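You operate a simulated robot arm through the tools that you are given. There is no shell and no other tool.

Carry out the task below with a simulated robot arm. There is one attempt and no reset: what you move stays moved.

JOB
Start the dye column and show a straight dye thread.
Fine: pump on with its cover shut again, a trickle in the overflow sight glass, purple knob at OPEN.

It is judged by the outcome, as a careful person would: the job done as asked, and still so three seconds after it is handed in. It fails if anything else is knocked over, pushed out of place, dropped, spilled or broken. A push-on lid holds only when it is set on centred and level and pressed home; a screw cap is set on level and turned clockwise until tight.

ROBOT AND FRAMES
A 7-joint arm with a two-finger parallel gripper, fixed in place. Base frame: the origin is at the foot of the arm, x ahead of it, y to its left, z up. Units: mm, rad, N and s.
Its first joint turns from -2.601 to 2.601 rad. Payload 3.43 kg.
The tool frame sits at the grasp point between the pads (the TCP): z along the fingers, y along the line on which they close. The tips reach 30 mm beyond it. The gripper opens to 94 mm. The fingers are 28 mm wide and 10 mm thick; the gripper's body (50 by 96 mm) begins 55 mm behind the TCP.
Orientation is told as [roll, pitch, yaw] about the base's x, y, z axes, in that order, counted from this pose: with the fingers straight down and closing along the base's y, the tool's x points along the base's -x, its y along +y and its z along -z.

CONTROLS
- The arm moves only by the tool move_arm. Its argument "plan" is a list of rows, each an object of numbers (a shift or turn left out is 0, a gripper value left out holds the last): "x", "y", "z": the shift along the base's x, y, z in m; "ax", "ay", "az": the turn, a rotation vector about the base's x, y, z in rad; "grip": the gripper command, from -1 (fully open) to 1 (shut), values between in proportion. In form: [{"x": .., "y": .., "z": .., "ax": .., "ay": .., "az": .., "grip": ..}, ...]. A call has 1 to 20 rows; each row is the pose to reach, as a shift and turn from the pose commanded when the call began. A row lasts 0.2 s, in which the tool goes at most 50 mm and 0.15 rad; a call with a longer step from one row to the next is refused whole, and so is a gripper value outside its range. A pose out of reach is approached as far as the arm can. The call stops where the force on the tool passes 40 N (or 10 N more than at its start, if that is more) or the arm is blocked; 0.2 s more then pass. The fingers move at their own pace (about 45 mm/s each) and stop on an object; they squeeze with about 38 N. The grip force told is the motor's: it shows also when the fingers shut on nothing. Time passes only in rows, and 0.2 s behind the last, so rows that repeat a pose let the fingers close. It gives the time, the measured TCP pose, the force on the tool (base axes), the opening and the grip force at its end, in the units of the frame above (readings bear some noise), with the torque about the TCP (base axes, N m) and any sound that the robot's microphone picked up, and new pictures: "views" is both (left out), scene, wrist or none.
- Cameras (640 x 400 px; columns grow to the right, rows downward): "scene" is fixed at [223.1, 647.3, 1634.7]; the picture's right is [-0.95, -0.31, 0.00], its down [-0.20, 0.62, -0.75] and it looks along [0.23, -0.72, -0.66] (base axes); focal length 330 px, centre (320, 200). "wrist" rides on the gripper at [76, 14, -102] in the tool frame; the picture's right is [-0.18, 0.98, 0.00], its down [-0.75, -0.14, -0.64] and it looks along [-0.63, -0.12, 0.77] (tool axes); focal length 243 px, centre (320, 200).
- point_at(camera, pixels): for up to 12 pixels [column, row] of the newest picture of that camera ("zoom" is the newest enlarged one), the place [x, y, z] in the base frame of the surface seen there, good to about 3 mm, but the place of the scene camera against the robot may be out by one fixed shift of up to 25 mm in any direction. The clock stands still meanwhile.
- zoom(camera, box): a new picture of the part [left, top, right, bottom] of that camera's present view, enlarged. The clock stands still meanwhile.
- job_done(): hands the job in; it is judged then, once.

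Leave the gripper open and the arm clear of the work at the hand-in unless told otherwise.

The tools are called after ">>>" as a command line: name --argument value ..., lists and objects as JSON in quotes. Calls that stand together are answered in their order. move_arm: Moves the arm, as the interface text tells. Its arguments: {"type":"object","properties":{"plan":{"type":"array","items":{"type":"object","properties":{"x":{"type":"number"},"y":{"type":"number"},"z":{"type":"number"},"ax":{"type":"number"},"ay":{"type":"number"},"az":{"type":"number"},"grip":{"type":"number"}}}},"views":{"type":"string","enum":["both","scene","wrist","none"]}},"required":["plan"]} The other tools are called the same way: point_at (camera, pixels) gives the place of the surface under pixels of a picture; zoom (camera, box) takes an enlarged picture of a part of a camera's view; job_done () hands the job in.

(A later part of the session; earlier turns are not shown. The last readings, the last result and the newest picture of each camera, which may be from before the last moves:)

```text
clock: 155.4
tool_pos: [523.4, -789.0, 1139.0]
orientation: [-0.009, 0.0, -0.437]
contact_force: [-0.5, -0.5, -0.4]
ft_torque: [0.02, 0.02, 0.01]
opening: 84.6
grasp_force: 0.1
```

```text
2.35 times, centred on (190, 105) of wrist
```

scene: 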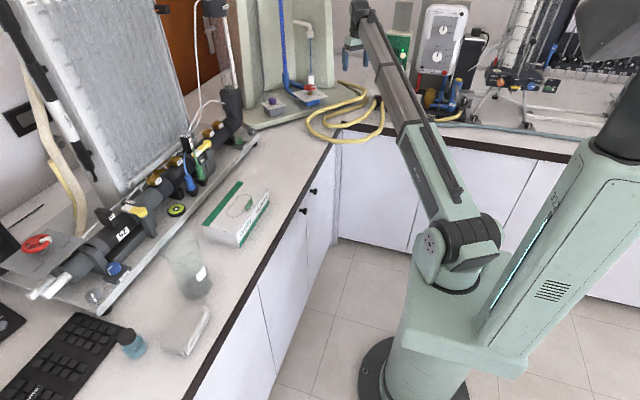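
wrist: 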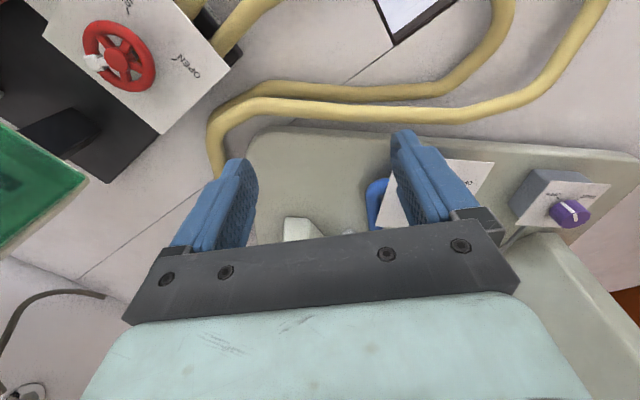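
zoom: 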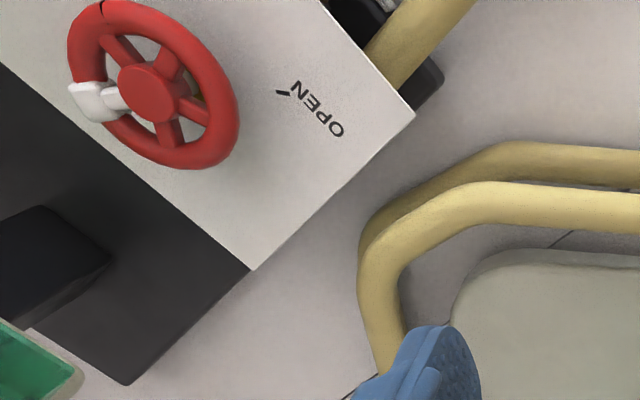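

Now tilt the tool again and go to the stand-off over the outlet wheel.

>>> move_arm --plan '[{"x": 0.025, "y": 0.012, "z": 0.0, "ax": -0.035, "ay": -0.075, "grip": -1}, {"x": 0.05, "y": 0.024, "z": 0.0, "ax": -0.07, "ay": -0.151, "grip": -1}, {"x": 0.075, "y": 0.036, "z": 0.0, "ax": -0.106, "ay": -0.227, "grip": -1}, {"x": 0.1, "y": 0.048, "z": -0.008, "ax": -0.141, "ay": -0.302, "grip": -1}, {"x": 0.123, "y": 0.058, "z": -0.016, "ax": -0.176, "ay": -0.378, "grip": -1}, {"x": 0.1456, "y": 0.067, "z": -0.027, "ax": -0.211, "ay": -0.453, "grip": -1}, {"x": 0.1456, "y": 0.067, "z": -0.027, "ax": -0.211, "ay": -0.453, "grip": -1}]' --views "wrist"

>>> zoom --camera "scene" --box '[265, 0, 335, 80]'

```text
clock: 157.0
tool_pos: [669.0, -724.9, 1111.0]
orientation: [-0.011, -0.502, -0.435]
contact_force: [0.0, -0.3, 0.5]
ft_torque: [0.01, -0.02, -0.02]
opening: 93.9
grasp_force: 0.1
```

wrist: 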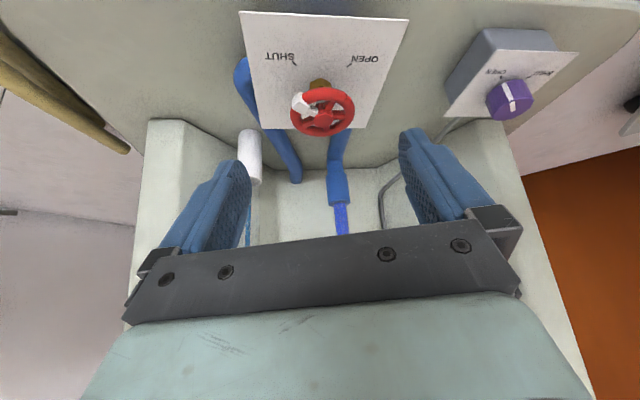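

```text
5.00 times, centred on (300, 40) of scene
```

zoom: 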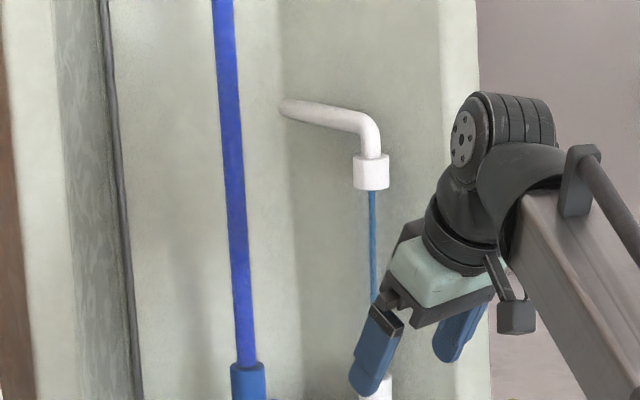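

I grip the outlet wheel and open it counter-clockwise by 0.5 rad (to ~37°), then watch.

>>> move_arm --plan '[{"x": 0.012, "y": -0.005, "z": -0.022, "grip": -1}, {"x": 0.025, "y": -0.01, "z": -0.047, "grip": -1}, {"x": 0.0398, "y": -0.0163, "z": -0.0775, "grip": -1}, {"x": 0.0398, "y": -0.0163, "z": -0.0775, "grip": -1}, {"x": 0.0398, "y": -0.0163, "z": -0.0775, "grip": 1}, {"x": 0.0398, "y": -0.0163, "z": -0.0775, "grip": 1}, {"x": 0.0398, "y": -0.0163, "z": -0.0775, "grip": 1}, {"x": 0.0398, "y": -0.0163, "z": -0.0775, "grip": 1}, {"x": 0.0395, "y": -0.0171, "z": -0.0775, "az": 0.1, "grip": 1}, {"x": 0.0392, "y": -0.018, "z": -0.0775, "az": 0.2, "grip": 1}, {"x": 0.0391, "y": -0.0189, "z": -0.0775, "az": 0.3, "grip": 1}, {"x": 0.039, "y": -0.0198, "z": -0.0775, "az": 0.4, "grip": 1}, {"x": 0.039, "y": -0.0207, "z": -0.0775, "az": 0.5, "grip": 1}, {"x": 0.039, "y": -0.0207, "z": -0.0775, "az": 0.5, "grip": 1}, {"x": 0.039, "y": -0.0207, "z": -0.0775, "az": 0.5, "grip": 1}, {"x": 0.039, "y": -0.0207, "z": -0.0775, "az": 0.5, "grip": 1}, {"x": 0.039, "y": -0.0207, "z": -0.0775, "az": 0.5, "grip": 1}, {"x": 0.039, "y": -0.0207, "z": -0.0775, "az": 0.5, "grip": 1}, {"x": 0.039, "y": -0.0207, "z": -0.0775, "az": 0.5, "grip": 1}, {"x": 0.039, "y": -0.0207, "z": -0.0775, "az": 0.5, "grip": 1}]' --views "wrist"

>>> zoom --camera "scene" --box '[265, 0, 335, 80]'

```text
clock: 159.9
tool_pos: [704.9, -747.2, 1033.6]
orientation: [-0.02, -0.498, 0.064]
contact_force: [-5.0, -6.9, -1.5]
ft_torque: [0.68, -0.26, -0.07]
opening: 57.6
grasp_force: 45.0
stopped in row 14: the force on the tool passed its limit at 42 N (the readings are from after the stop); the commanded pose is now the measured one
```

wrist: 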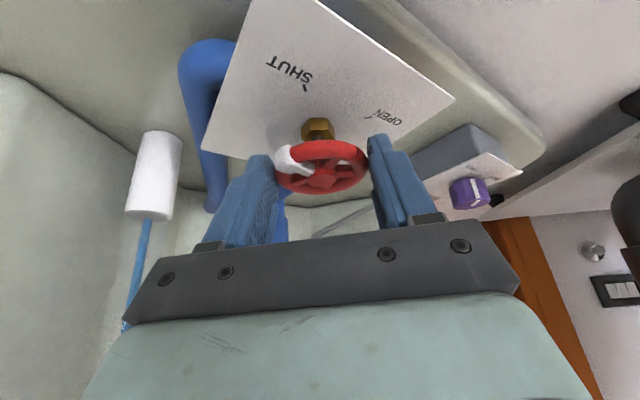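

```text
5.00 times, centred on (300, 40) of scene
```

zoom: 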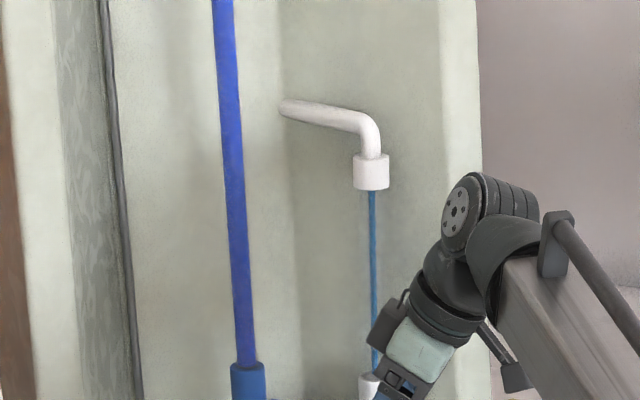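

Still mixed at ~37° with the overflow running. I open further by 0.15 rad and wait.

>>> move_arm --plan '[{"x": 0.0001, "y": -0.0007, "az": 0.08, "grip": 1}, {"x": 0.0002, "y": -0.0014, "az": 0.15, "grip": 1}, {"x": 0.0002, "y": -0.0014, "az": 0.15, "grip": 1}, {"x": 0.0002, "y": -0.0014, "az": 0.15, "grip": 1}, {"x": 0.0002, "y": -0.0014, "az": 0.15, "grip": 1}, {"x": 0.0002, "y": -0.0014, "az": 0.15, "grip": 1}, {"x": 0.0002, "y": -0.0014, "az": 0.15, "grip": 1}, {"x": 0.0002, "y": -0.0014, "az": 0.15, "grip": 1}, {"x": 0.0002, "y": -0.0014, "az": 0.15, "grip": 1}, {"x": 0.0002, "y": -0.0014, "az": 0.15, "grip": 1}, {"x": 0.0002, "y": -0.0014, "az": 0.15, "grip": 1}, {"x": 0.0002, "y": -0.0014, "az": 0.15, "grip": 1}, {"x": 0.0002, "y": -0.0014, "az": 0.15, "grip": 1}, {"x": 0.0002, "y": -0.0014, "az": 0.15, "grip": 1}, {"x": 0.0002, "y": -0.0014, "az": 0.15, "grip": 1}]' --views "none"

>>> zoom --camera "scene" --box '[265, 0, 335, 80]'

```text
clock: 163.1
tool_pos: [705.7, -750.7, 1033.3]
orientation: [-0.019, -0.5, 0.211]
contact_force: [-10.0, -19.0, 0.5]
ft_torque: [0.16, 0.08, -0.26]
opening: 57.2
grasp_force: 44.6
```

```text
5.00 times, centred on (300, 40) of scene
```

zoom: 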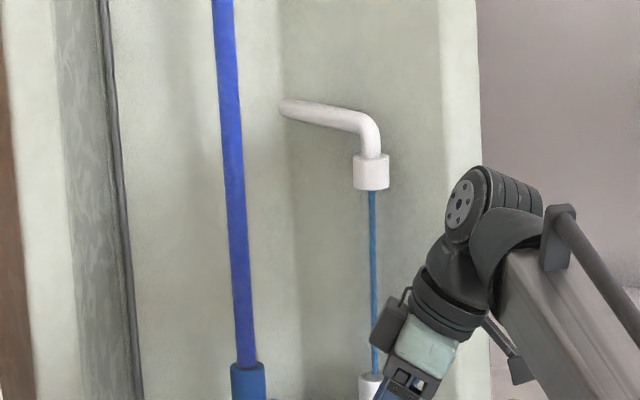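

Overflow still fine at ~45°. The first part of the wheel's travel seems to pass little, so I regrip from the other side (yaw -100°) to open it further with the overflow kept running.

>>> move_arm --plan '[{"grip": -1}, {"grip": -1}, {"grip": -1}, {"x": -0.01, "y": -0.001, "z": 0.018, "grip": -1}, {"x": -0.021, "y": -0.002, "z": 0.038, "grip": -1}, {"x": -0.03, "y": -0.0025, "z": 0.0565, "grip": -1}, {"x": -0.0305, "y": 0.003, "z": 0.0565, "az": -0.1364, "grip": -1}, {"x": -0.0306, "y": 0.0085, "z": 0.0565, "az": -0.2729, "grip": -1}, {"x": -0.0295, "y": 0.0139, "z": 0.0565, "az": -0.4093, "grip": -1}, {"x": -0.028, "y": 0.0192, "z": 0.0565, "az": -0.5457, "grip": -1}, {"x": -0.0254, "y": 0.0241, "z": 0.0565, "az": -0.6821, "grip": -1}, {"x": -0.0225, "y": 0.0288, "z": 0.0565, "az": -0.8186, "grip": -1}, {"x": -0.0187, "y": 0.0328, "z": 0.0565, "az": -0.955, "grip": -1}, {"x": -0.0147, "y": 0.0366, "z": 0.0565, "az": -1.0914, "grip": -1}, {"x": -0.0099, "y": 0.0395, "z": 0.0565, "az": -1.2279, "grip": -1}, {"x": -0.005, "y": 0.042, "z": 0.0565, "az": -1.3643, "grip": -1}, {"x": 0.0004, "y": 0.0435, "z": 0.0565, "az": -1.5007, "grip": -1}, {"x": 0.0058, "y": 0.0446, "z": 0.0565, "az": -1.6371, "grip": -1}, {"x": 0.0114, "y": 0.0446, "z": 0.0565, "az": -1.7736, "grip": -1}, {"x": 0.0169, "y": 0.0442, "z": 0.0565, "az": -1.91, "grip": -1}]' --views "wrist"

>>> zoom --camera "wrist" --box '[240, 0, 440, 170]'

>>> zoom --camera "wrist" --box '[480, 100, 640, 300]'

```text
clock: 167.3
tool_pos: [723.4, -704.6, 1091.2]
orientation: [-0.018, -0.5, -1.698]
contact_force: [-0.1, -0.6, 0.1]
ft_torque: [-0.02, -0.01, 0.0]
opening: 93.9
grasp_force: 0.1
```

wrist: 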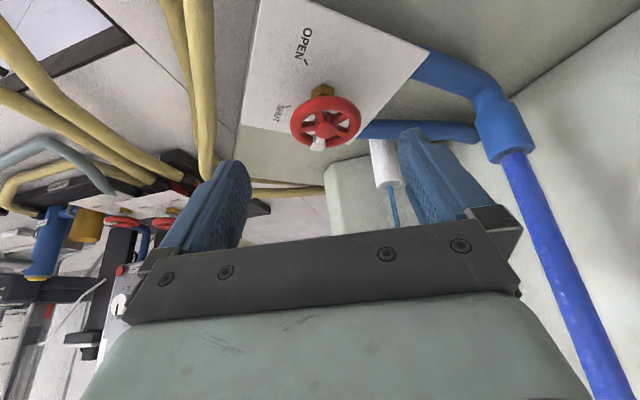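

```text
2.35 times, centred on (340, 85) of wrist
```

zoom: 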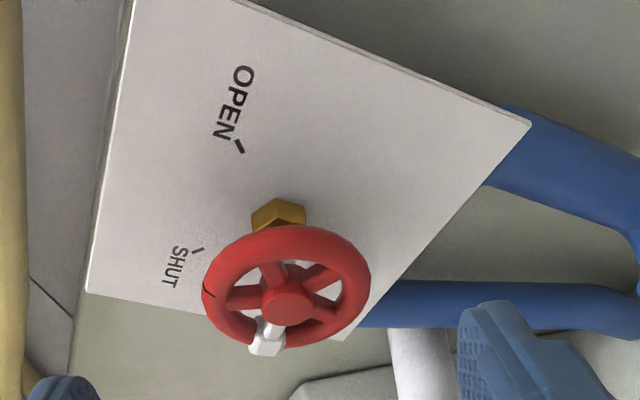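

```text
2.00 times, centred on (560, 200) of wrist
```

zoom: 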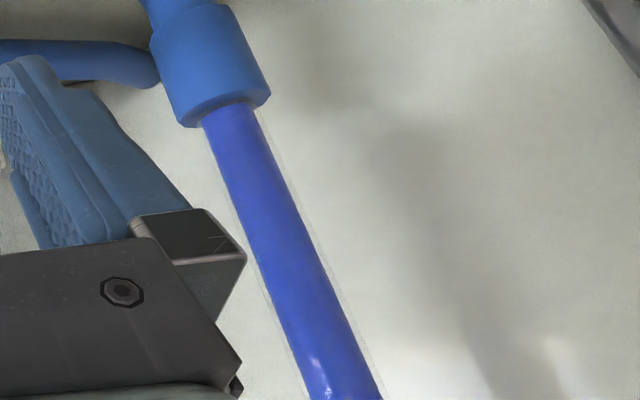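

I grip from this side and open in steps: +0.4 (≈68°).

>>> move_arm --plan '[{"x": -0.001, "y": -0.01, "z": -0.018, "grip": -1}, {"x": -0.003, "y": -0.02, "z": -0.038, "grip": -1}, {"x": -0.0042, "y": -0.0309, "z": -0.058, "grip": -1}, {"x": -0.0042, "y": -0.0309, "z": -0.058, "grip": 1}, {"x": -0.0042, "y": -0.0309, "z": -0.058, "grip": 1}, {"x": -0.0042, "y": -0.0309, "z": -0.058, "grip": 1}, {"x": -0.0042, "y": -0.0309, "z": -0.058, "grip": 1}, {"x": -0.0042, "y": -0.0309, "z": -0.058, "grip": 1}, {"x": -0.0051, "y": -0.0308, "z": -0.058, "az": 0.1, "grip": 1}, {"x": -0.006, "y": -0.0308, "z": -0.058, "az": 0.2, "grip": 1}, {"x": -0.0069, "y": -0.0309, "z": -0.058, "az": 0.3, "grip": 1}, {"x": -0.0078, "y": -0.0311, "z": -0.058, "az": 0.4, "grip": 1}, {"x": -0.0078, "y": -0.0311, "z": -0.058, "az": 0.4, "grip": 1}, {"x": -0.0078, "y": -0.0311, "z": -0.058, "az": 0.4, "grip": 1}, {"x": -0.0078, "y": -0.0311, "z": -0.058, "az": 0.4, "grip": 1}, {"x": -0.0078, "y": -0.0311, "z": -0.058, "az": 0.4, "grip": 1}, {"x": -0.0078, "y": -0.0311, "z": -0.058, "az": 0.4, "grip": 1}, {"x": -0.0078, "y": -0.0311, "z": -0.058, "az": 0.4, "grip": 1}, {"x": -0.0078, "y": -0.0311, "z": -0.058, "az": 0.4, "grip": 1}, {"x": -0.0078, "y": -0.0311, "z": -0.058, "az": 0.4, "grip": 1}]' --views "wrist"

>>> zoom --camera "scene" --box '[265, 0, 335, 80]'

```text
clock: 170.0
tool_pos: [716.6, -736.4, 1032.5]
orientation: [-0.013, -0.508, -1.303]
contact_force: [4.7, -1.4, -5.9]
ft_torque: [-0.41, 0.09, 0.07]
opening: 57.3
grasp_force: 44.4
stopped in row 13: the force on the tool passed its limit at 41 N (the readings are from after the stop); the commanded pose is now the measured one
```

wrist: 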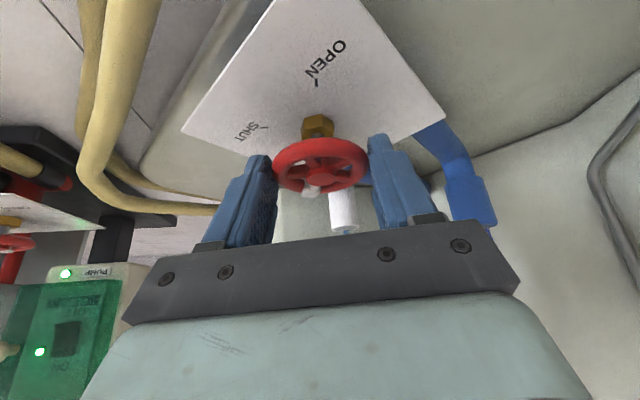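

```text
5.00 times, centred on (300, 40) of scene
```

zoom: 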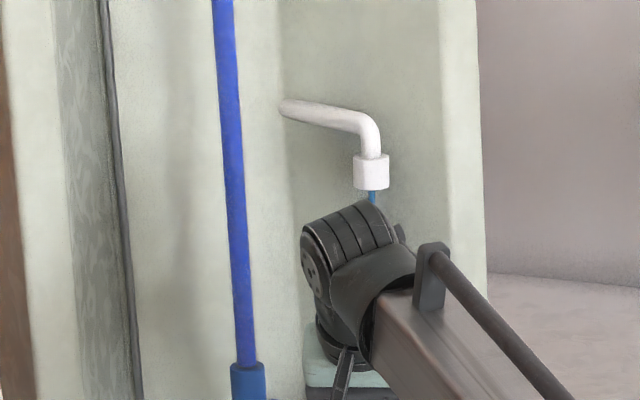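

Overflow still runs at ~68° outlet. I wait four seconds and check the tube.

>>> move_arm --plan '[{"grip": 1}, {"grip": 1}, {"grip": 1}, {"grip": 1}, {"grip": 1}, {"grip": 1}, {"grip": 1}, {"grip": 1}, {"grip": 1}, {"grip": 1}, {"grip": 1}, {"grip": 1}, {"grip": 1}, {"grip": 1}, {"grip": 1}, {"grip": 1}, {"grip": 1}, {"grip": 1}, {"grip": 1}, {"grip": 1}]' --views "none"

>>> zoom --camera "scene" --box '[265, 0, 335, 80]'

```text
clock: 174.2
tool_pos: [714.9, -736.7, 1032.1]
orientation: [-0.015, -0.507, -1.302]
contact_force: [12.1, -1.6, -9.8]
ft_torque: [0.13, -0.38, 0.11]
opening: 57.8
grasp_force: 44.8
```

```text
5.00 times, centred on (300, 40) of scene
```

zoom: 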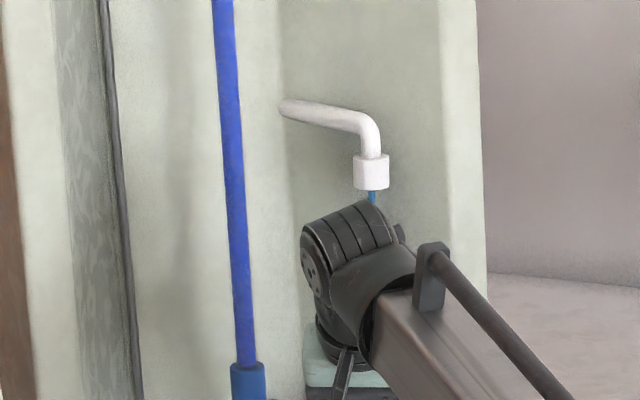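

No change. To understand what the tube shows, I try a much larger outlet opening for a moment (another ~0.9 rad) and watch whether the dye's look changes at all.

>>> move_arm --plan '[{"x": -0.0008, "y": -0.0004, "az": 0.1, "grip": 1}, {"x": -0.0016, "y": -0.0008, "az": 0.2, "grip": 1}, {"x": -0.0024, "y": -0.0013, "az": 0.3, "grip": 1}, {"x": -0.0031, "y": -0.0019, "az": 0.4, "grip": 1}, {"x": -0.0037, "y": -0.0025, "az": 0.5, "grip": 1}, {"x": -0.0043, "y": -0.0032, "az": 0.6, "grip": 1}, {"x": -0.0048, "y": -0.004, "az": 0.7, "grip": 1}, {"x": -0.0052, "y": -0.0048, "az": 0.8, "grip": 1}, {"x": -0.0056, "y": -0.0056, "az": 0.9, "grip": 1}, {"x": -0.0056, "y": -0.0056, "az": 0.9, "grip": 1}, {"x": -0.0056, "y": -0.0056, "az": 0.9, "grip": 1}, {"x": -0.0056, "y": -0.0056, "az": 0.9, "grip": 1}, {"x": -0.0056, "y": -0.0056, "az": 0.9, "grip": 1}, {"x": -0.0056, "y": -0.0056, "az": 0.9, "grip": 1}, {"x": -0.0056, "y": -0.0056, "az": 0.9, "grip": 1}, {"x": -0.0056, "y": -0.0056, "az": 0.9, "grip": 1}, {"x": -0.0056, "y": -0.0056, "az": 0.9, "grip": 1}]' --views "wrist"

>>> zoom --camera "scene" --box '[265, 0, 335, 80]'

```text
clock: 177.8
tool_pos: [709.8, -742.6, 1032.8]
orientation: [-0.014, -0.507, -0.404]
contact_force: [-14.0, -4.1, -11.8]
ft_torque: [0.23, 0.43, -0.09]
opening: 57.4
grasp_force: 45.0
```

wrist: 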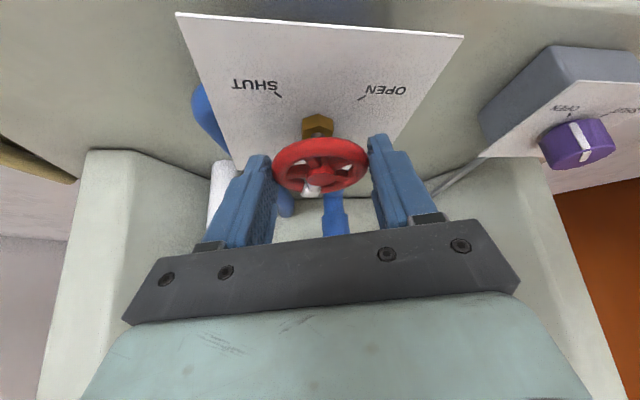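

```text
5.00 times, centred on (300, 40) of scene
```

zoom: 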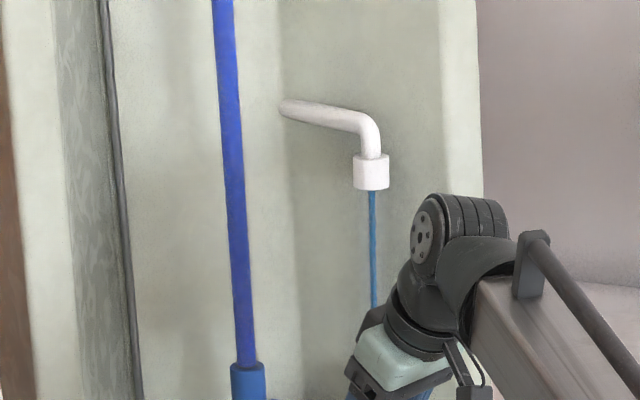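

Even at ~120° the dye looks the same and the overflow keeps trickling. The laminar window is probably narrow just where the valve begins to pass. I turn back to ~62° and step down slowly, looking each time.

>>> move_arm --plan '[{"x": 0.0004, "y": 0.0008, "az": -0.1, "grip": 1}, {"x": 0.0008, "y": 0.0016, "az": -0.2, "grip": 1}, {"x": 0.0013, "y": 0.0024, "az": -0.3, "grip": 1}, {"x": 0.0019, "y": 0.0031, "az": -0.4, "grip": 1}, {"x": 0.0025, "y": 0.0037, "az": -0.5, "grip": 1}, {"x": 0.0032, "y": 0.0043, "az": -0.6, "grip": 1}, {"x": 0.004, "y": 0.0048, "az": -0.7, "grip": 1}, {"x": 0.0048, "y": 0.0052, "az": -0.8, "grip": 1}, {"x": 0.0056, "y": 0.0056, "az": -0.9, "grip": 1}, {"x": 0.0065, "y": 0.0058, "az": -1.0, "grip": 1}, {"x": 0.0065, "y": 0.0058, "az": -1.0, "grip": 1}, {"x": 0.0065, "y": 0.0058, "az": -1.0, "grip": 1}, {"x": 0.0065, "y": 0.0058, "az": -1.0, "grip": 1}, {"x": 0.0065, "y": 0.0058, "az": -1.0, "grip": 1}, {"x": 0.0065, "y": 0.0058, "az": -1.0, "grip": 1}, {"x": 0.0065, "y": 0.0058, "az": -1.0, "grip": 1}, {"x": 0.0065, "y": 0.0058, "az": -1.0, "grip": 1}, {"x": 0.0065, "y": 0.0058, "az": -1.0, "grip": 1}, {"x": 0.0065, "y": 0.0058, "az": -1.0, "grip": 1}, {"x": 0.0065, "y": 0.0058, "az": -1.0, "grip": 1}]' --views "wrist"

>>> zoom --camera "scene" --box '[265, 0, 335, 80]'

```text
clock: 182.0
tool_pos: [717.6, -736.7, 1033.3]
orientation: [-0.014, -0.508, -1.404]
contact_force: [16.7, -7.8, -3.4]
ft_torque: [0.5, -0.76, 0.18]
opening: 57.7
grasp_force: 44.6
```

wrist: 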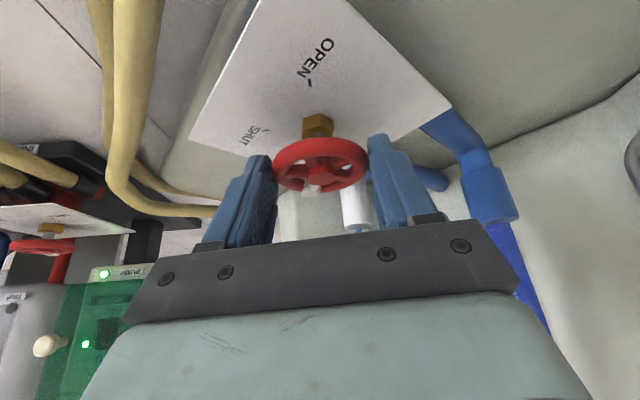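

```text
5.00 times, centred on (300, 40) of scene
```

zoom: 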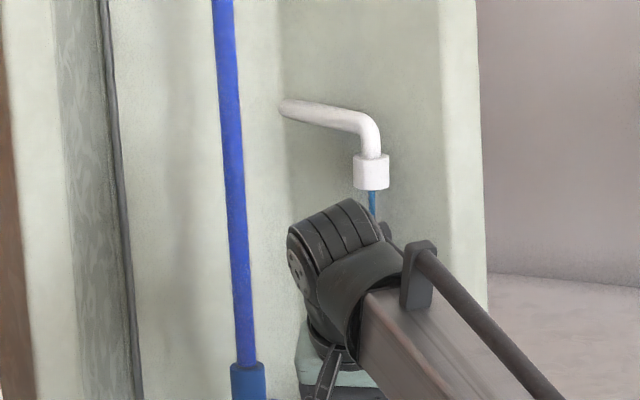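

>>> move_arm --plan '[{"x": 0.0009, "y": 0.0001, "az": -0.1, "grip": 1}, {"x": 0.0009, "y": 0.0001, "az": -0.1, "grip": 1}, {"x": 0.0009, "y": 0.0001, "az": -0.1, "grip": 1}, {"x": 0.0009, "y": 0.0001, "az": -0.1, "grip": 1}, {"x": 0.0009, "y": 0.0001, "az": -0.1, "grip": 1}, {"x": 0.0009, "y": 0.0001, "az": -0.1, "grip": 1}, {"x": 0.0009, "y": 0.0001, "az": -0.1, "grip": 1}, {"x": 0.0009, "y": 0.0001, "az": -0.1, "grip": 1}, {"x": 0.0009, "y": 0.0001, "az": -0.1, "grip": 1}, {"x": 0.0009, "y": 0.0001, "az": -0.1, "grip": 1}]' --views "none"

>>> zoom --camera "scene" --box '[265, 0, 335, 80]'

>>> move_arm --plan '[{"x": 0.0009, "y": 0.0001, "az": -0.1, "grip": 1}, {"x": 0.0009, "y": 0.0001, "az": -0.1, "grip": 1}, {"x": 0.0009, "y": 0.0001, "az": -0.1, "grip": 1}, {"x": 0.0009, "y": 0.0001, "az": -0.1, "grip": 1}, {"x": 0.0009, "y": 0.0001, "az": -0.1, "grip": 1}, {"x": 0.0009, "y": 0.0001, "az": -0.1, "grip": 1}, {"x": 0.0009, "y": 0.0001, "az": -0.1, "grip": 1}, {"x": 0.0009, "y": 0.0001, "az": -0.1, "grip": 1}, {"x": 0.0009, "y": 0.0001, "az": -0.1, "grip": 1}, {"x": 0.0009, "y": 0.0001, "az": -0.1, "grip": 1}]' --views "none"

>>> zoom --camera "scene" --box '[265, 0, 335, 80]'

```text
clock: 184.2
tool_pos: [719.3, -735.7, 1033.1]
orientation: [-0.011, -0.511, -1.506]
contact_force: [22.5, -8.1, 1.4]
ft_torque: [0.31, -0.33, 0.23]
opening: 57.4
grasp_force: 44.8
```

```text
5.00 times, centred on (300, 40) of scene
```

zoom: 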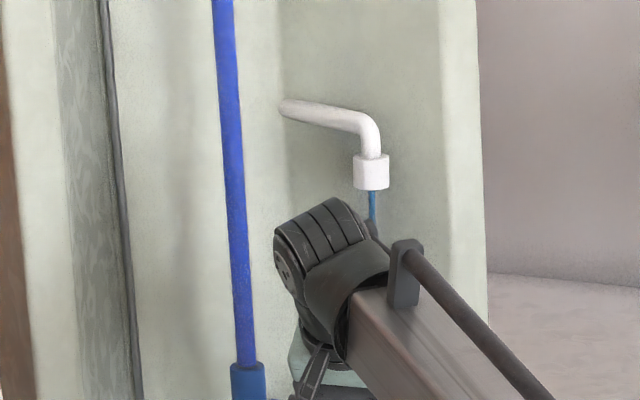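

```text
clock: 186.4
tool_pos: [720.7, -736.8, 1032.6]
orientation: [-0.013, -0.51, -1.604]
contact_force: [21.4, -6.0, 4.2]
ft_torque: [-0.11, -0.69, 0.22]
opening: 57.6
grasp_force: 45.1
```

```text
5.00 times, centred on (300, 40) of scene
```

zoom: 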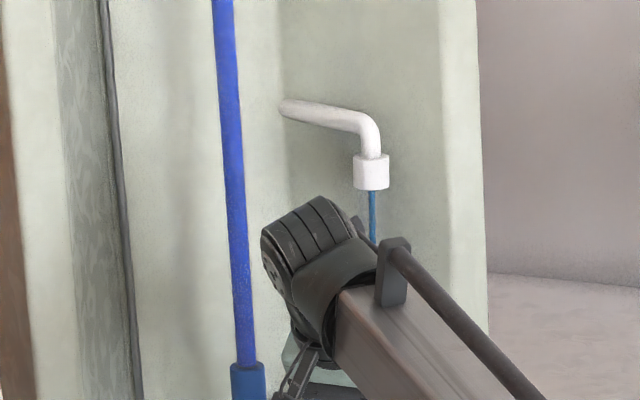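

No difference at any outlet setting. I leave the outlet at about 50° (overflow still trickling), let go, back off and leave the column untouched for a while, in case the thread needs time to settle.

>>> move_arm --plan '[{"grip": -1}, {"grip": -1}, {"grip": -1}, {"x": 0.001, "y": 0.009, "z": 0.018, "grip": -1}, {"x": 0.002, "y": 0.019, "z": 0.038, "grip": -1}, {"x": 0.003, "y": 0.03, "z": 0.0565, "grip": -1}, {"x": 0.0, "y": 0.06, "z": 0.08, "grip": -1}, {"x": 0.0, "y": 0.1, "z": 0.1, "grip": -1}, {"x": 0.0, "y": 0.14, "z": 0.11, "grip": -1}, {"x": 0.0, "y": 0.17, "z": 0.11, "grip": -1}]' --views "both"

>>> move_arm --plan '[{}, {}, {}, {}, {}, {}, {}, {}, {}, {}, {}, {}, {}, {}, {}, {}, {}, {}, {}, {}]' --views "none"

>>> move_arm --plan '[{}, {}, {}, {}, {}, {}, {}, {}, {}, {}, {}, {}, {}, {}, {}, {}, {}, {}, {}, {}]' --views "none"

>>> move_arm --plan '[{}, {}, {}, {}, {}, {}, {}, {}, {}, {}, {}, {}, {}, {}, {}, {}, {}, {}, {}, {}]' --views "both"

>>> zoom --camera "scene" --box '[265, 0, 335, 80]'

```text
clock: 188.6
tool_pos: [716.7, -565.7, 1145.0]
orientation: [-0.013, -0.508, -1.604]
contact_force: [-0.5, 1.0, 0.2]
ft_torque: [0.02, 0.0, 0.0]
opening: 94.0
grasp_force: 0.1
```

scene: 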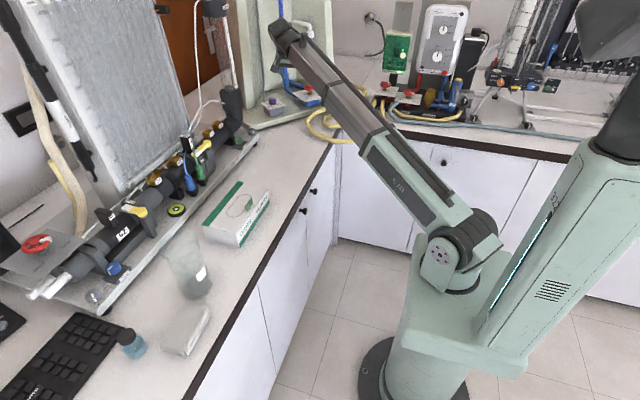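
wrist: 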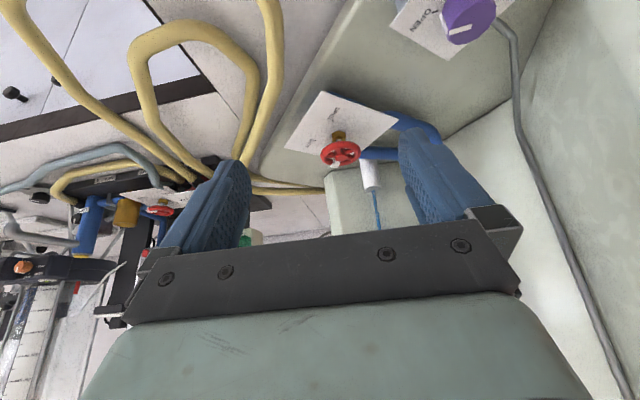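

```text
clock: 192.8
tool_pos: [717.2, -566.2, 1144.2]
orientation: [-0.014, -0.508, -1.604]
contact_force: [0.2, -1.0, 0.8]
ft_torque: [0.03, -0.04, -0.03]
opening: 93.7
grasp_force: 0.1
```

```text
clock: 197.0
tool_pos: [716.3, -566.0, 1144.3]
orientation: [-0.014, -0.509, -1.604]
contact_force: [-0.2, 0.0, -0.3]
ft_torque: [-0.01, -0.03, 0.04]
opening: 94.1
grasp_force: 0.1
```

```text
clock: 201.2
tool_pos: [716.9, -565.4, 1144.5]
orientation: [-0.015, -0.506, -1.604]
contact_force: [-0.8, 0.6, 0.9]
ft_torque: [0.03, -0.01, 0.0]
opening: 94.1
grasp_force: 0.1
```

scene: 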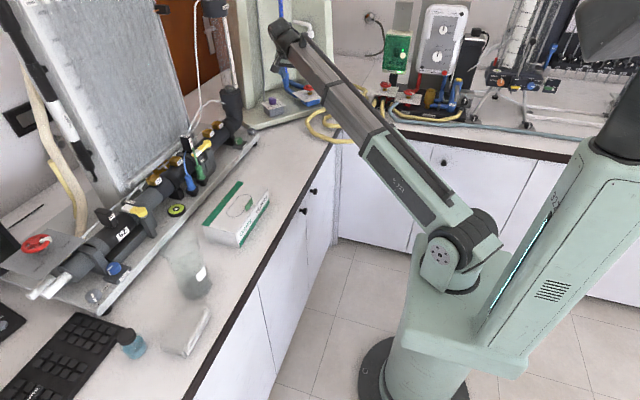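
wrist: 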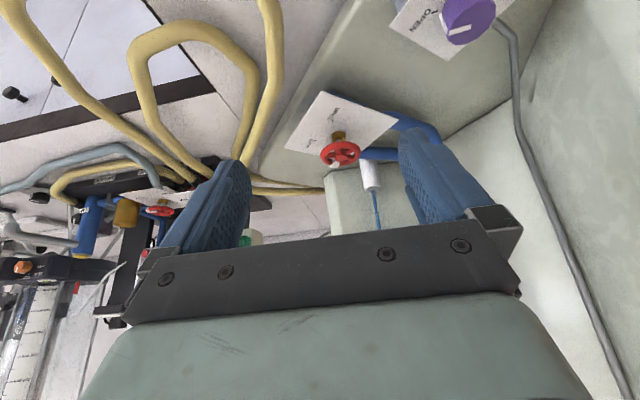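

```text
5.00 times, centred on (300, 40) of scene
```

zoom: 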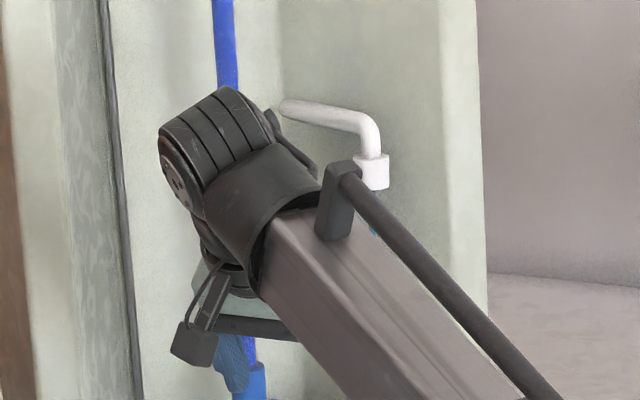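

Twelve quiet seconds changed nothing. Next I test the dye itself: with water now flowing, I shut the purple knob and see whether the tube clears, then reopen it (dye added to an established flow). I swing to yaw ~+7° near the knob.

>>> move_arm --plan '[{"x": 0.004, "y": -0.003, "az": 0.144, "grip": -0.5}, {"x": 0.008, "y": -0.006, "az": 0.288, "grip": -0.5}, {"x": 0.012, "y": -0.009, "az": 0.432, "grip": -0.5}, {"x": 0.016, "y": -0.012, "az": 0.577, "grip": -0.5}, {"x": 0.02, "y": -0.015, "az": 0.721, "grip": -0.5}, {"x": 0.024, "y": -0.018, "az": 0.865, "grip": -0.5}, {"x": 0.028, "y": -0.021, "az": 1.009, "grip": -0.5}, {"x": 0.034, "y": -0.024, "z": -0.005, "az": 1.153, "grip": -0.5}, {"x": 0.042, "y": -0.028, "z": -0.01, "az": 1.298, "grip": -0.5}, {"x": 0.052, "y": -0.032, "z": -0.02, "az": 1.442, "grip": -0.5}, {"x": 0.064, "y": -0.036, "z": -0.035, "az": 1.586, "grip": -0.5}, {"x": 0.076, "y": -0.042, "z": -0.054, "az": 1.73, "grip": -0.5}, {"x": 0.076, "y": -0.042, "z": -0.054, "az": 1.73, "grip": -0.5}]'

>>> zoom --camera "scene" --box '[265, 0, 335, 110]'

```text
clock: 204.0
tool_pos: [794.8, -608.7, 1090.4]
orientation: [-0.013, -0.508, 0.127]
contact_force: [0.0, -0.3, 0.1]
ft_torque: [0.0, 0.04, 0.01]
opening: 70.4
grasp_force: 0.1
```

scene: 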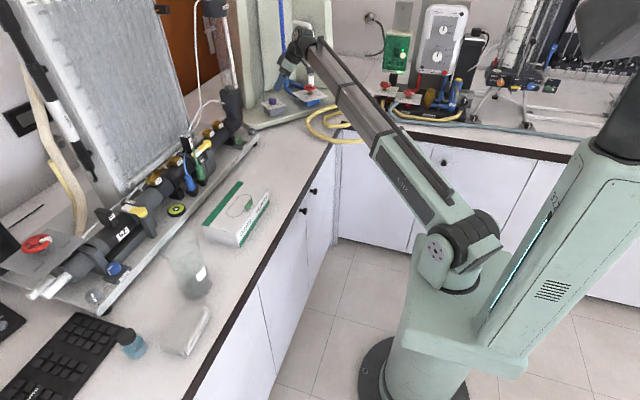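
wrist: 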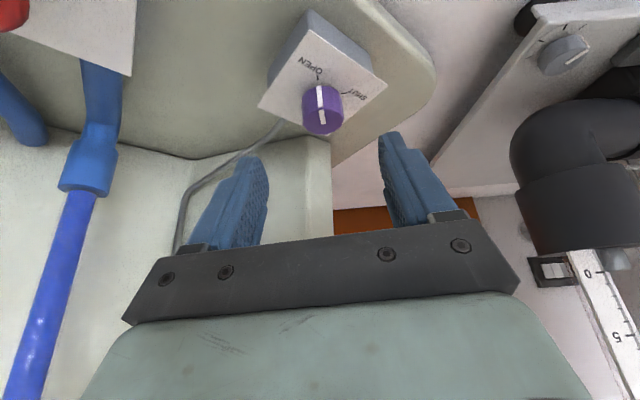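

```text
3.64 times, centred on (300, 55) of scene
```

zoom: 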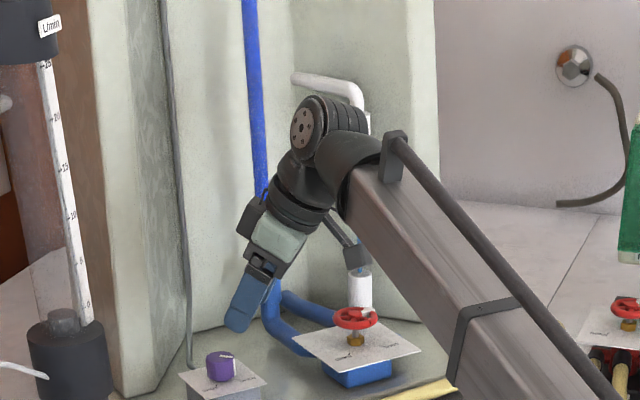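

A fine close view of the tube at left here. I zoom on it before touching the knob.

>>> zoom --camera "wrist" --box '[0, 170, 150, 380]'

>>> zoom --camera "wrist" --box '[10, 220, 90, 290]'

```text
1.90 times, centred on (75, 275) of wrist
```

zoom: 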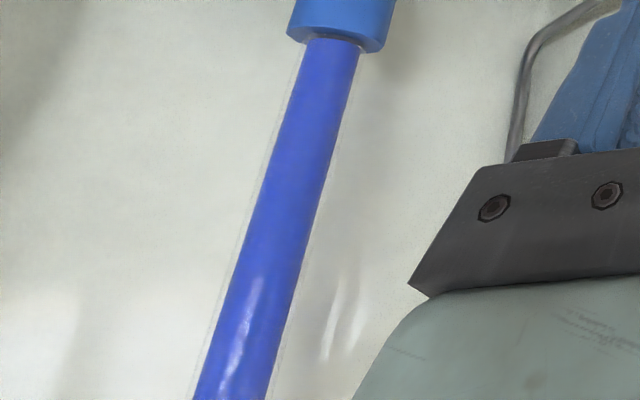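

```text
5.71 times, centred on (50, 255) of wrist
```

zoom: 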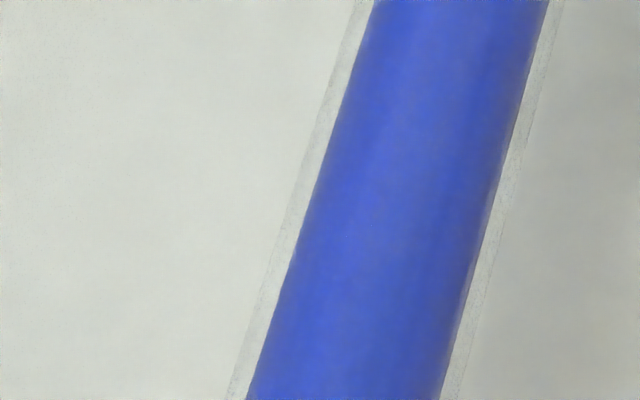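

The bore is uniformly blue. I grip the purple knob and turn it clockwise halfway first, watching the tube.

>>> move_arm --plan '[{"x": 0.012, "y": 0.002, "z": -0.023, "grip": -0.5}, {"x": 0.025, "y": 0.0045, "z": -0.046, "grip": -0.5}, {"x": 0.0369, "y": 0.0069, "z": -0.0684, "grip": -0.5}, {"x": 0.0369, "y": 0.0069, "z": -0.0684, "grip": -0.5}, {"x": 0.0369, "y": 0.0069, "z": -0.0684, "grip": 1}, {"x": 0.0369, "y": 0.0069, "z": -0.0684, "grip": 1}, {"x": 0.0369, "y": 0.0069, "z": -0.0684, "grip": 1}, {"x": 0.0369, "y": 0.0069, "z": -0.0684, "grip": 1}, {"x": 0.0368, "y": 0.0078, "z": -0.0684, "az": -0.1, "grip": 1}, {"x": 0.0367, "y": 0.0088, "z": -0.0684, "az": -0.2, "grip": 1}, {"x": 0.0368, "y": 0.0097, "z": -0.0684, "az": -0.3, "grip": 1}, {"x": 0.0369, "y": 0.0107, "z": -0.0684, "az": -0.4, "grip": 1}, {"x": 0.0372, "y": 0.0116, "z": -0.0684, "az": -0.5, "grip": 1}, {"x": 0.0375, "y": 0.0125, "z": -0.0684, "az": -0.6, "grip": 1}, {"x": 0.0379, "y": 0.0133, "z": -0.0684, "az": -0.7, "grip": 1}, {"x": 0.0384, "y": 0.0141, "z": -0.0684, "az": -0.8, "grip": 1}, {"x": 0.0384, "y": 0.0141, "z": -0.0684, "az": -0.8, "grip": 1}, {"x": 0.0384, "y": 0.0141, "z": -0.0684, "az": -0.8, "grip": 1}, {"x": 0.0384, "y": 0.0141, "z": -0.0684, "az": -0.8, "grip": 1}, {"x": 0.0384, "y": 0.0141, "z": -0.0684, "az": -0.8, "grip": 1}]'

>>> zoom --camera "scene" --box '[265, 0, 335, 110]'

```text
clock: 208.2
tool_pos: [834.2, -595.8, 1020.3]
orientation: [-0.014, -0.51, -0.675]
contact_force: [8.0, -29.1, -5.5]
ft_torque: [-0.06, -0.75, -0.18]
opening: 32.9
grasp_force: 45.4
```

scene: 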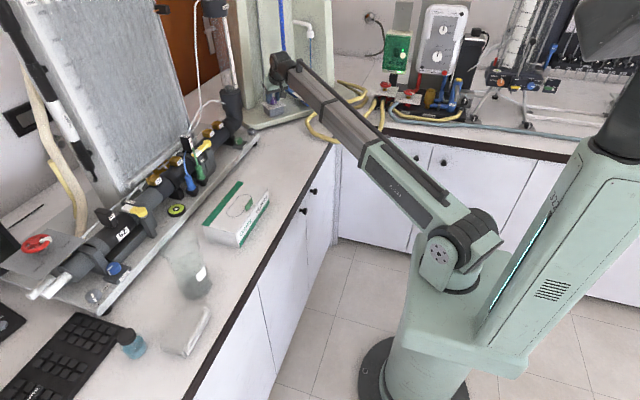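
wrist: 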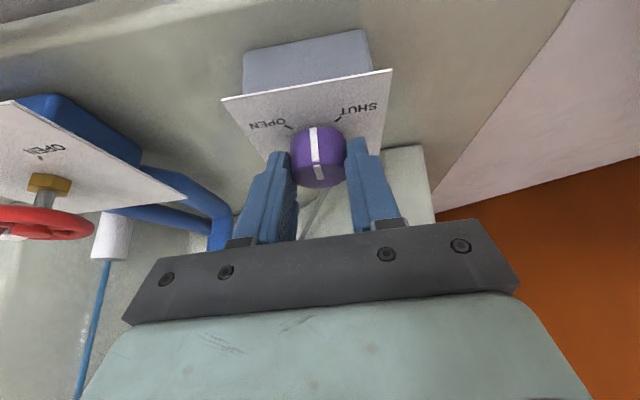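

```text
3.64 times, centred on (300, 55) of scene
```

zoom: 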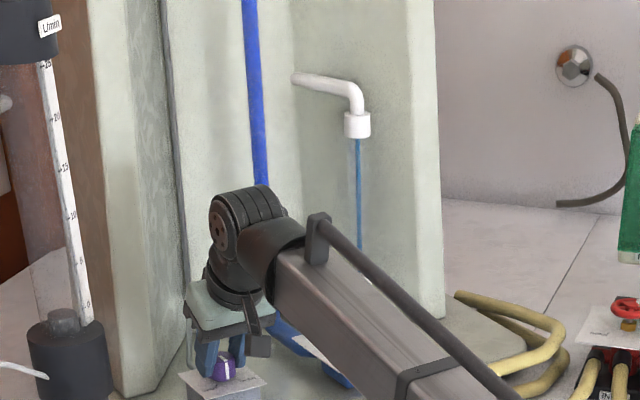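

At half-way the tube is still blue. I continue clockwise to SHUT.

>>> move_arm --plan '[{"x": 0.0006, "y": -0.0004, "az": -0.1, "grip": 1}, {"x": 0.0012, "y": 0.0003, "az": -0.2, "grip": 1}, {"x": 0.002, "y": 0.0009, "az": -0.3, "grip": 1}, {"x": 0.0027, "y": 0.0014, "az": -0.4, "grip": 1}, {"x": 0.0035, "y": 0.0019, "az": -0.5, "grip": 1}, {"x": 0.0044, "y": 0.0023, "az": -0.6, "grip": 1}, {"x": 0.0053, "y": 0.0026, "az": -0.7, "grip": 1}, {"x": 0.006, "y": 0.0028, "az": -0.77, "grip": 1}, {"x": 0.006, "y": 0.0028, "az": -0.77, "grip": 1}, {"x": 0.006, "y": 0.0028, "az": -0.77, "grip": 1}, {"x": 0.006, "y": 0.0028, "az": -0.77, "grip": 1}, {"x": 0.006, "y": 0.0028, "az": -0.77, "grip": 1}, {"x": 0.006, "y": 0.0028, "az": -0.77, "grip": 1}, {"x": 0.006, "y": 0.0028, "az": -0.77, "grip": 1}, {"x": 0.006, "y": 0.0028, "az": -0.77, "grip": 1}, {"x": 0.006, "y": 0.0028, "az": -0.77, "grip": 1}, {"x": 0.006, "y": 0.0028, "az": -0.77, "grip": 1}, {"x": 0.006, "y": 0.0028, "az": -0.77, "grip": 1}]'

>>> zoom --camera "scene" --box '[265, 0, 335, 110]'

```text
clock: 212.0
tool_pos: [840.6, -591.7, 1021.5]
orientation: [-0.01, -0.51, -1.445]
contact_force: [14.9, -13.1, 1.7]
ft_torque: [-0.35, -1.26, 0.1]
opening: 32.8
grasp_force: 45.3
```

scene: 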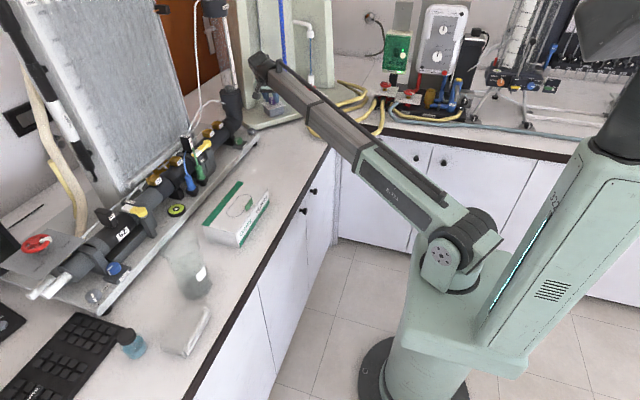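
wrist: 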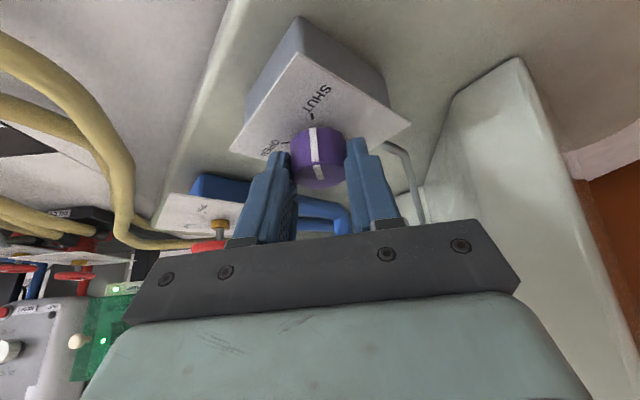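

```text
3.64 times, centred on (300, 55) of scene
```

zoom: 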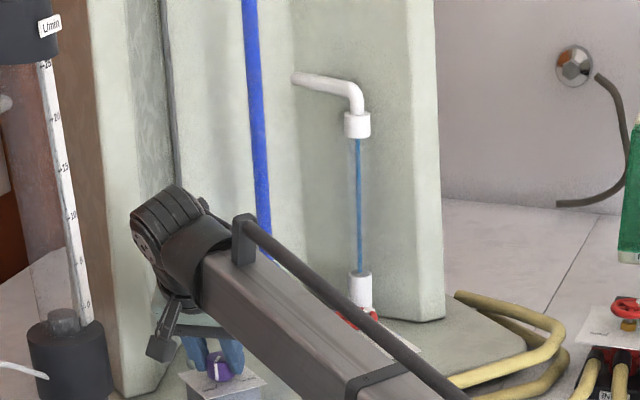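

The knob is at SHUT now, yet the tube stays blue – so this is dye pooled earlier that must be flushed out. I wait with the dye shut to see it clear.

>>> move_arm --plan '[{"grip": 1}, {"grip": 1}, {"grip": 1}, {"grip": 1}, {"grip": 1}, {"grip": 1}, {"grip": 1}, {"grip": 1}, {"grip": 1}, {"grip": 1}, {"grip": 1}, {"grip": 1}, {"grip": 1}, {"grip": 1}, {"grip": 1}, {"grip": 1}, {"grip": 1}, {"grip": 1}, {"grip": 1}, {"grip": 1}]' --views "none"

>>> zoom --camera "scene" --box '[265, 0, 335, 80]'

>>> zoom --camera "wrist" --box '[240, 60, 420, 200]'

```text
clock: 216.2
tool_pos: [841.3, -591.1, 1020.4]
orientation: [-0.01, -0.512, -1.445]
contact_force: [17.5, -10.7, 1.8]
ft_torque: [-0.17, -1.22, 0.15]
opening: 32.6
grasp_force: 45.0
```

```text
5.00 times, centred on (300, 40) of scene
```

zoom: 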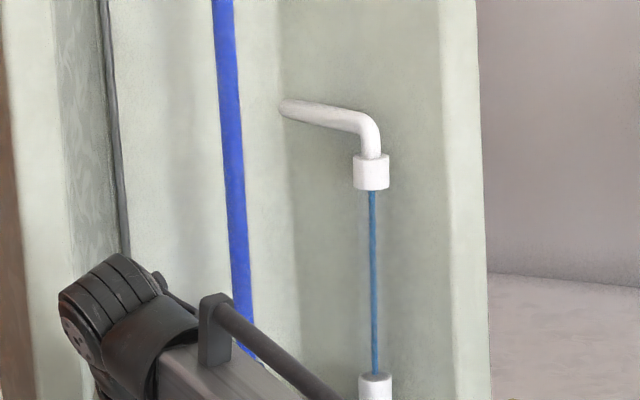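

```text
2.86 times, centred on (330, 130) of wrist
```

zoom: 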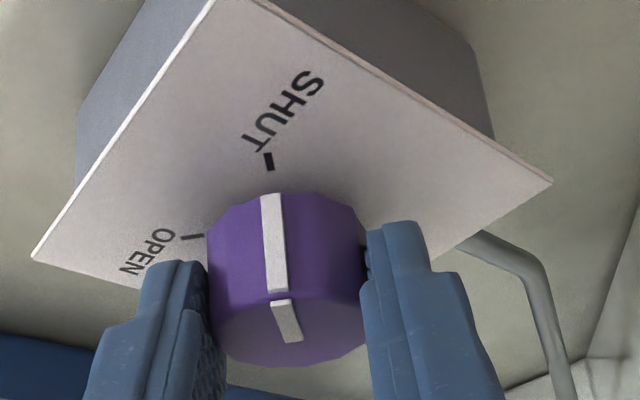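

The dye is shut (mark exactly at SHUT) but the pooled dye remains, so the tube must be flushed with a stronger flow before reopening the dye. I release the knob and go to the outlet wheel's stand-off.

>>> move_arm --plan '[{"grip": -0.5}, {"grip": -0.5}, {"grip": -0.5}, {"x": -0.0015, "y": 0.01, "z": 0.02, "grip": -0.5}, {"x": -0.0035, "y": 0.024, "z": 0.044, "grip": -0.5}, {"x": -0.006, "y": 0.039, "z": 0.069, "grip": -0.5}, {"x": -0.03, "y": 0.035, "z": 0.095, "grip": -0.5}, {"x": -0.06, "y": 0.02, "z": 0.104, "grip": -1}, {"x": -0.085, "y": -0.01, "z": 0.104, "az": -0.06, "grip": -1}, {"x": -0.1, "y": -0.045, "z": 0.1, "az": -0.12, "grip": -1}, {"x": -0.112, "y": -0.08, "z": 0.088, "az": -0.19, "grip": -1}, {"x": -0.118, "y": -0.113, "z": 0.071, "az": -0.255, "grip": -1}, {"x": -0.118, "y": -0.113, "z": 0.071, "az": -0.255, "grip": -1}]'

>>> zoom --camera "wrist" --box '[240, 0, 440, 170]'

>>> zoom --camera "wrist" --box '[480, 100, 640, 300]'

```text
clock: 219.0
tool_pos: [721.3, -705.5, 1094.7]
orientation: [-0.013, -0.507, -1.703]
contact_force: [-1.0, 0.5, -0.5]
ft_torque: [-0.04, 0.0, -0.01]
opening: 94.0
grasp_force: 0.0
```

scene: 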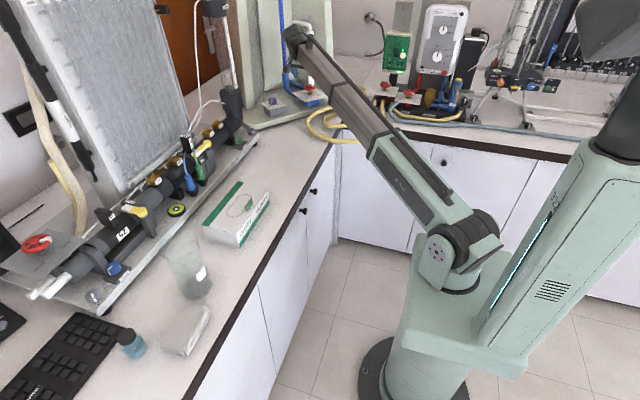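
wrist: 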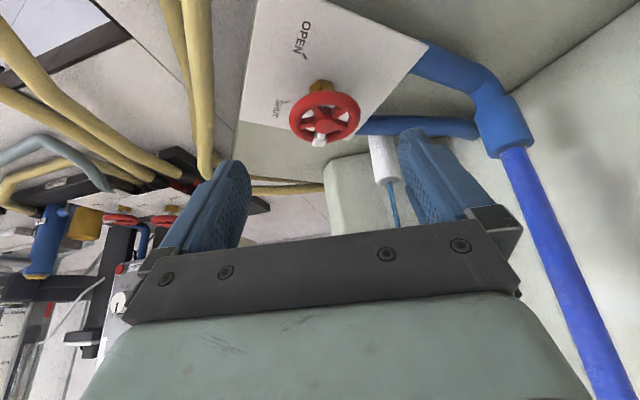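

```text
2.35 times, centred on (340, 85) of wrist
```

zoom: 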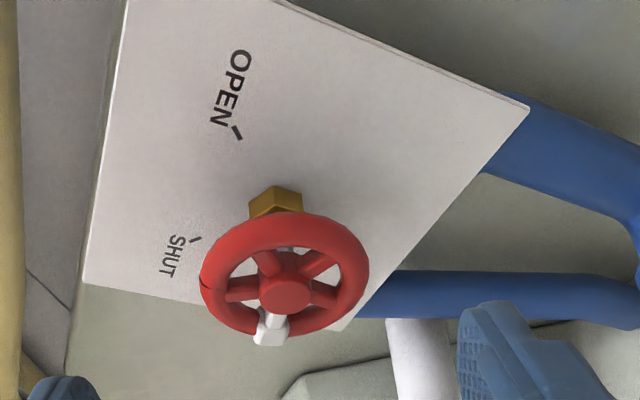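

```text
2.00 times, centred on (560, 200) of wrist
```

zoom: 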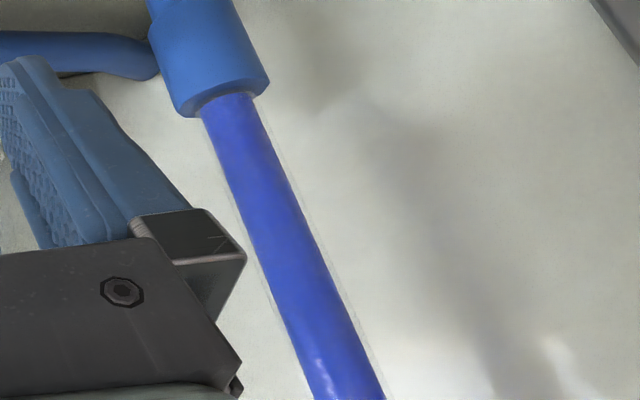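

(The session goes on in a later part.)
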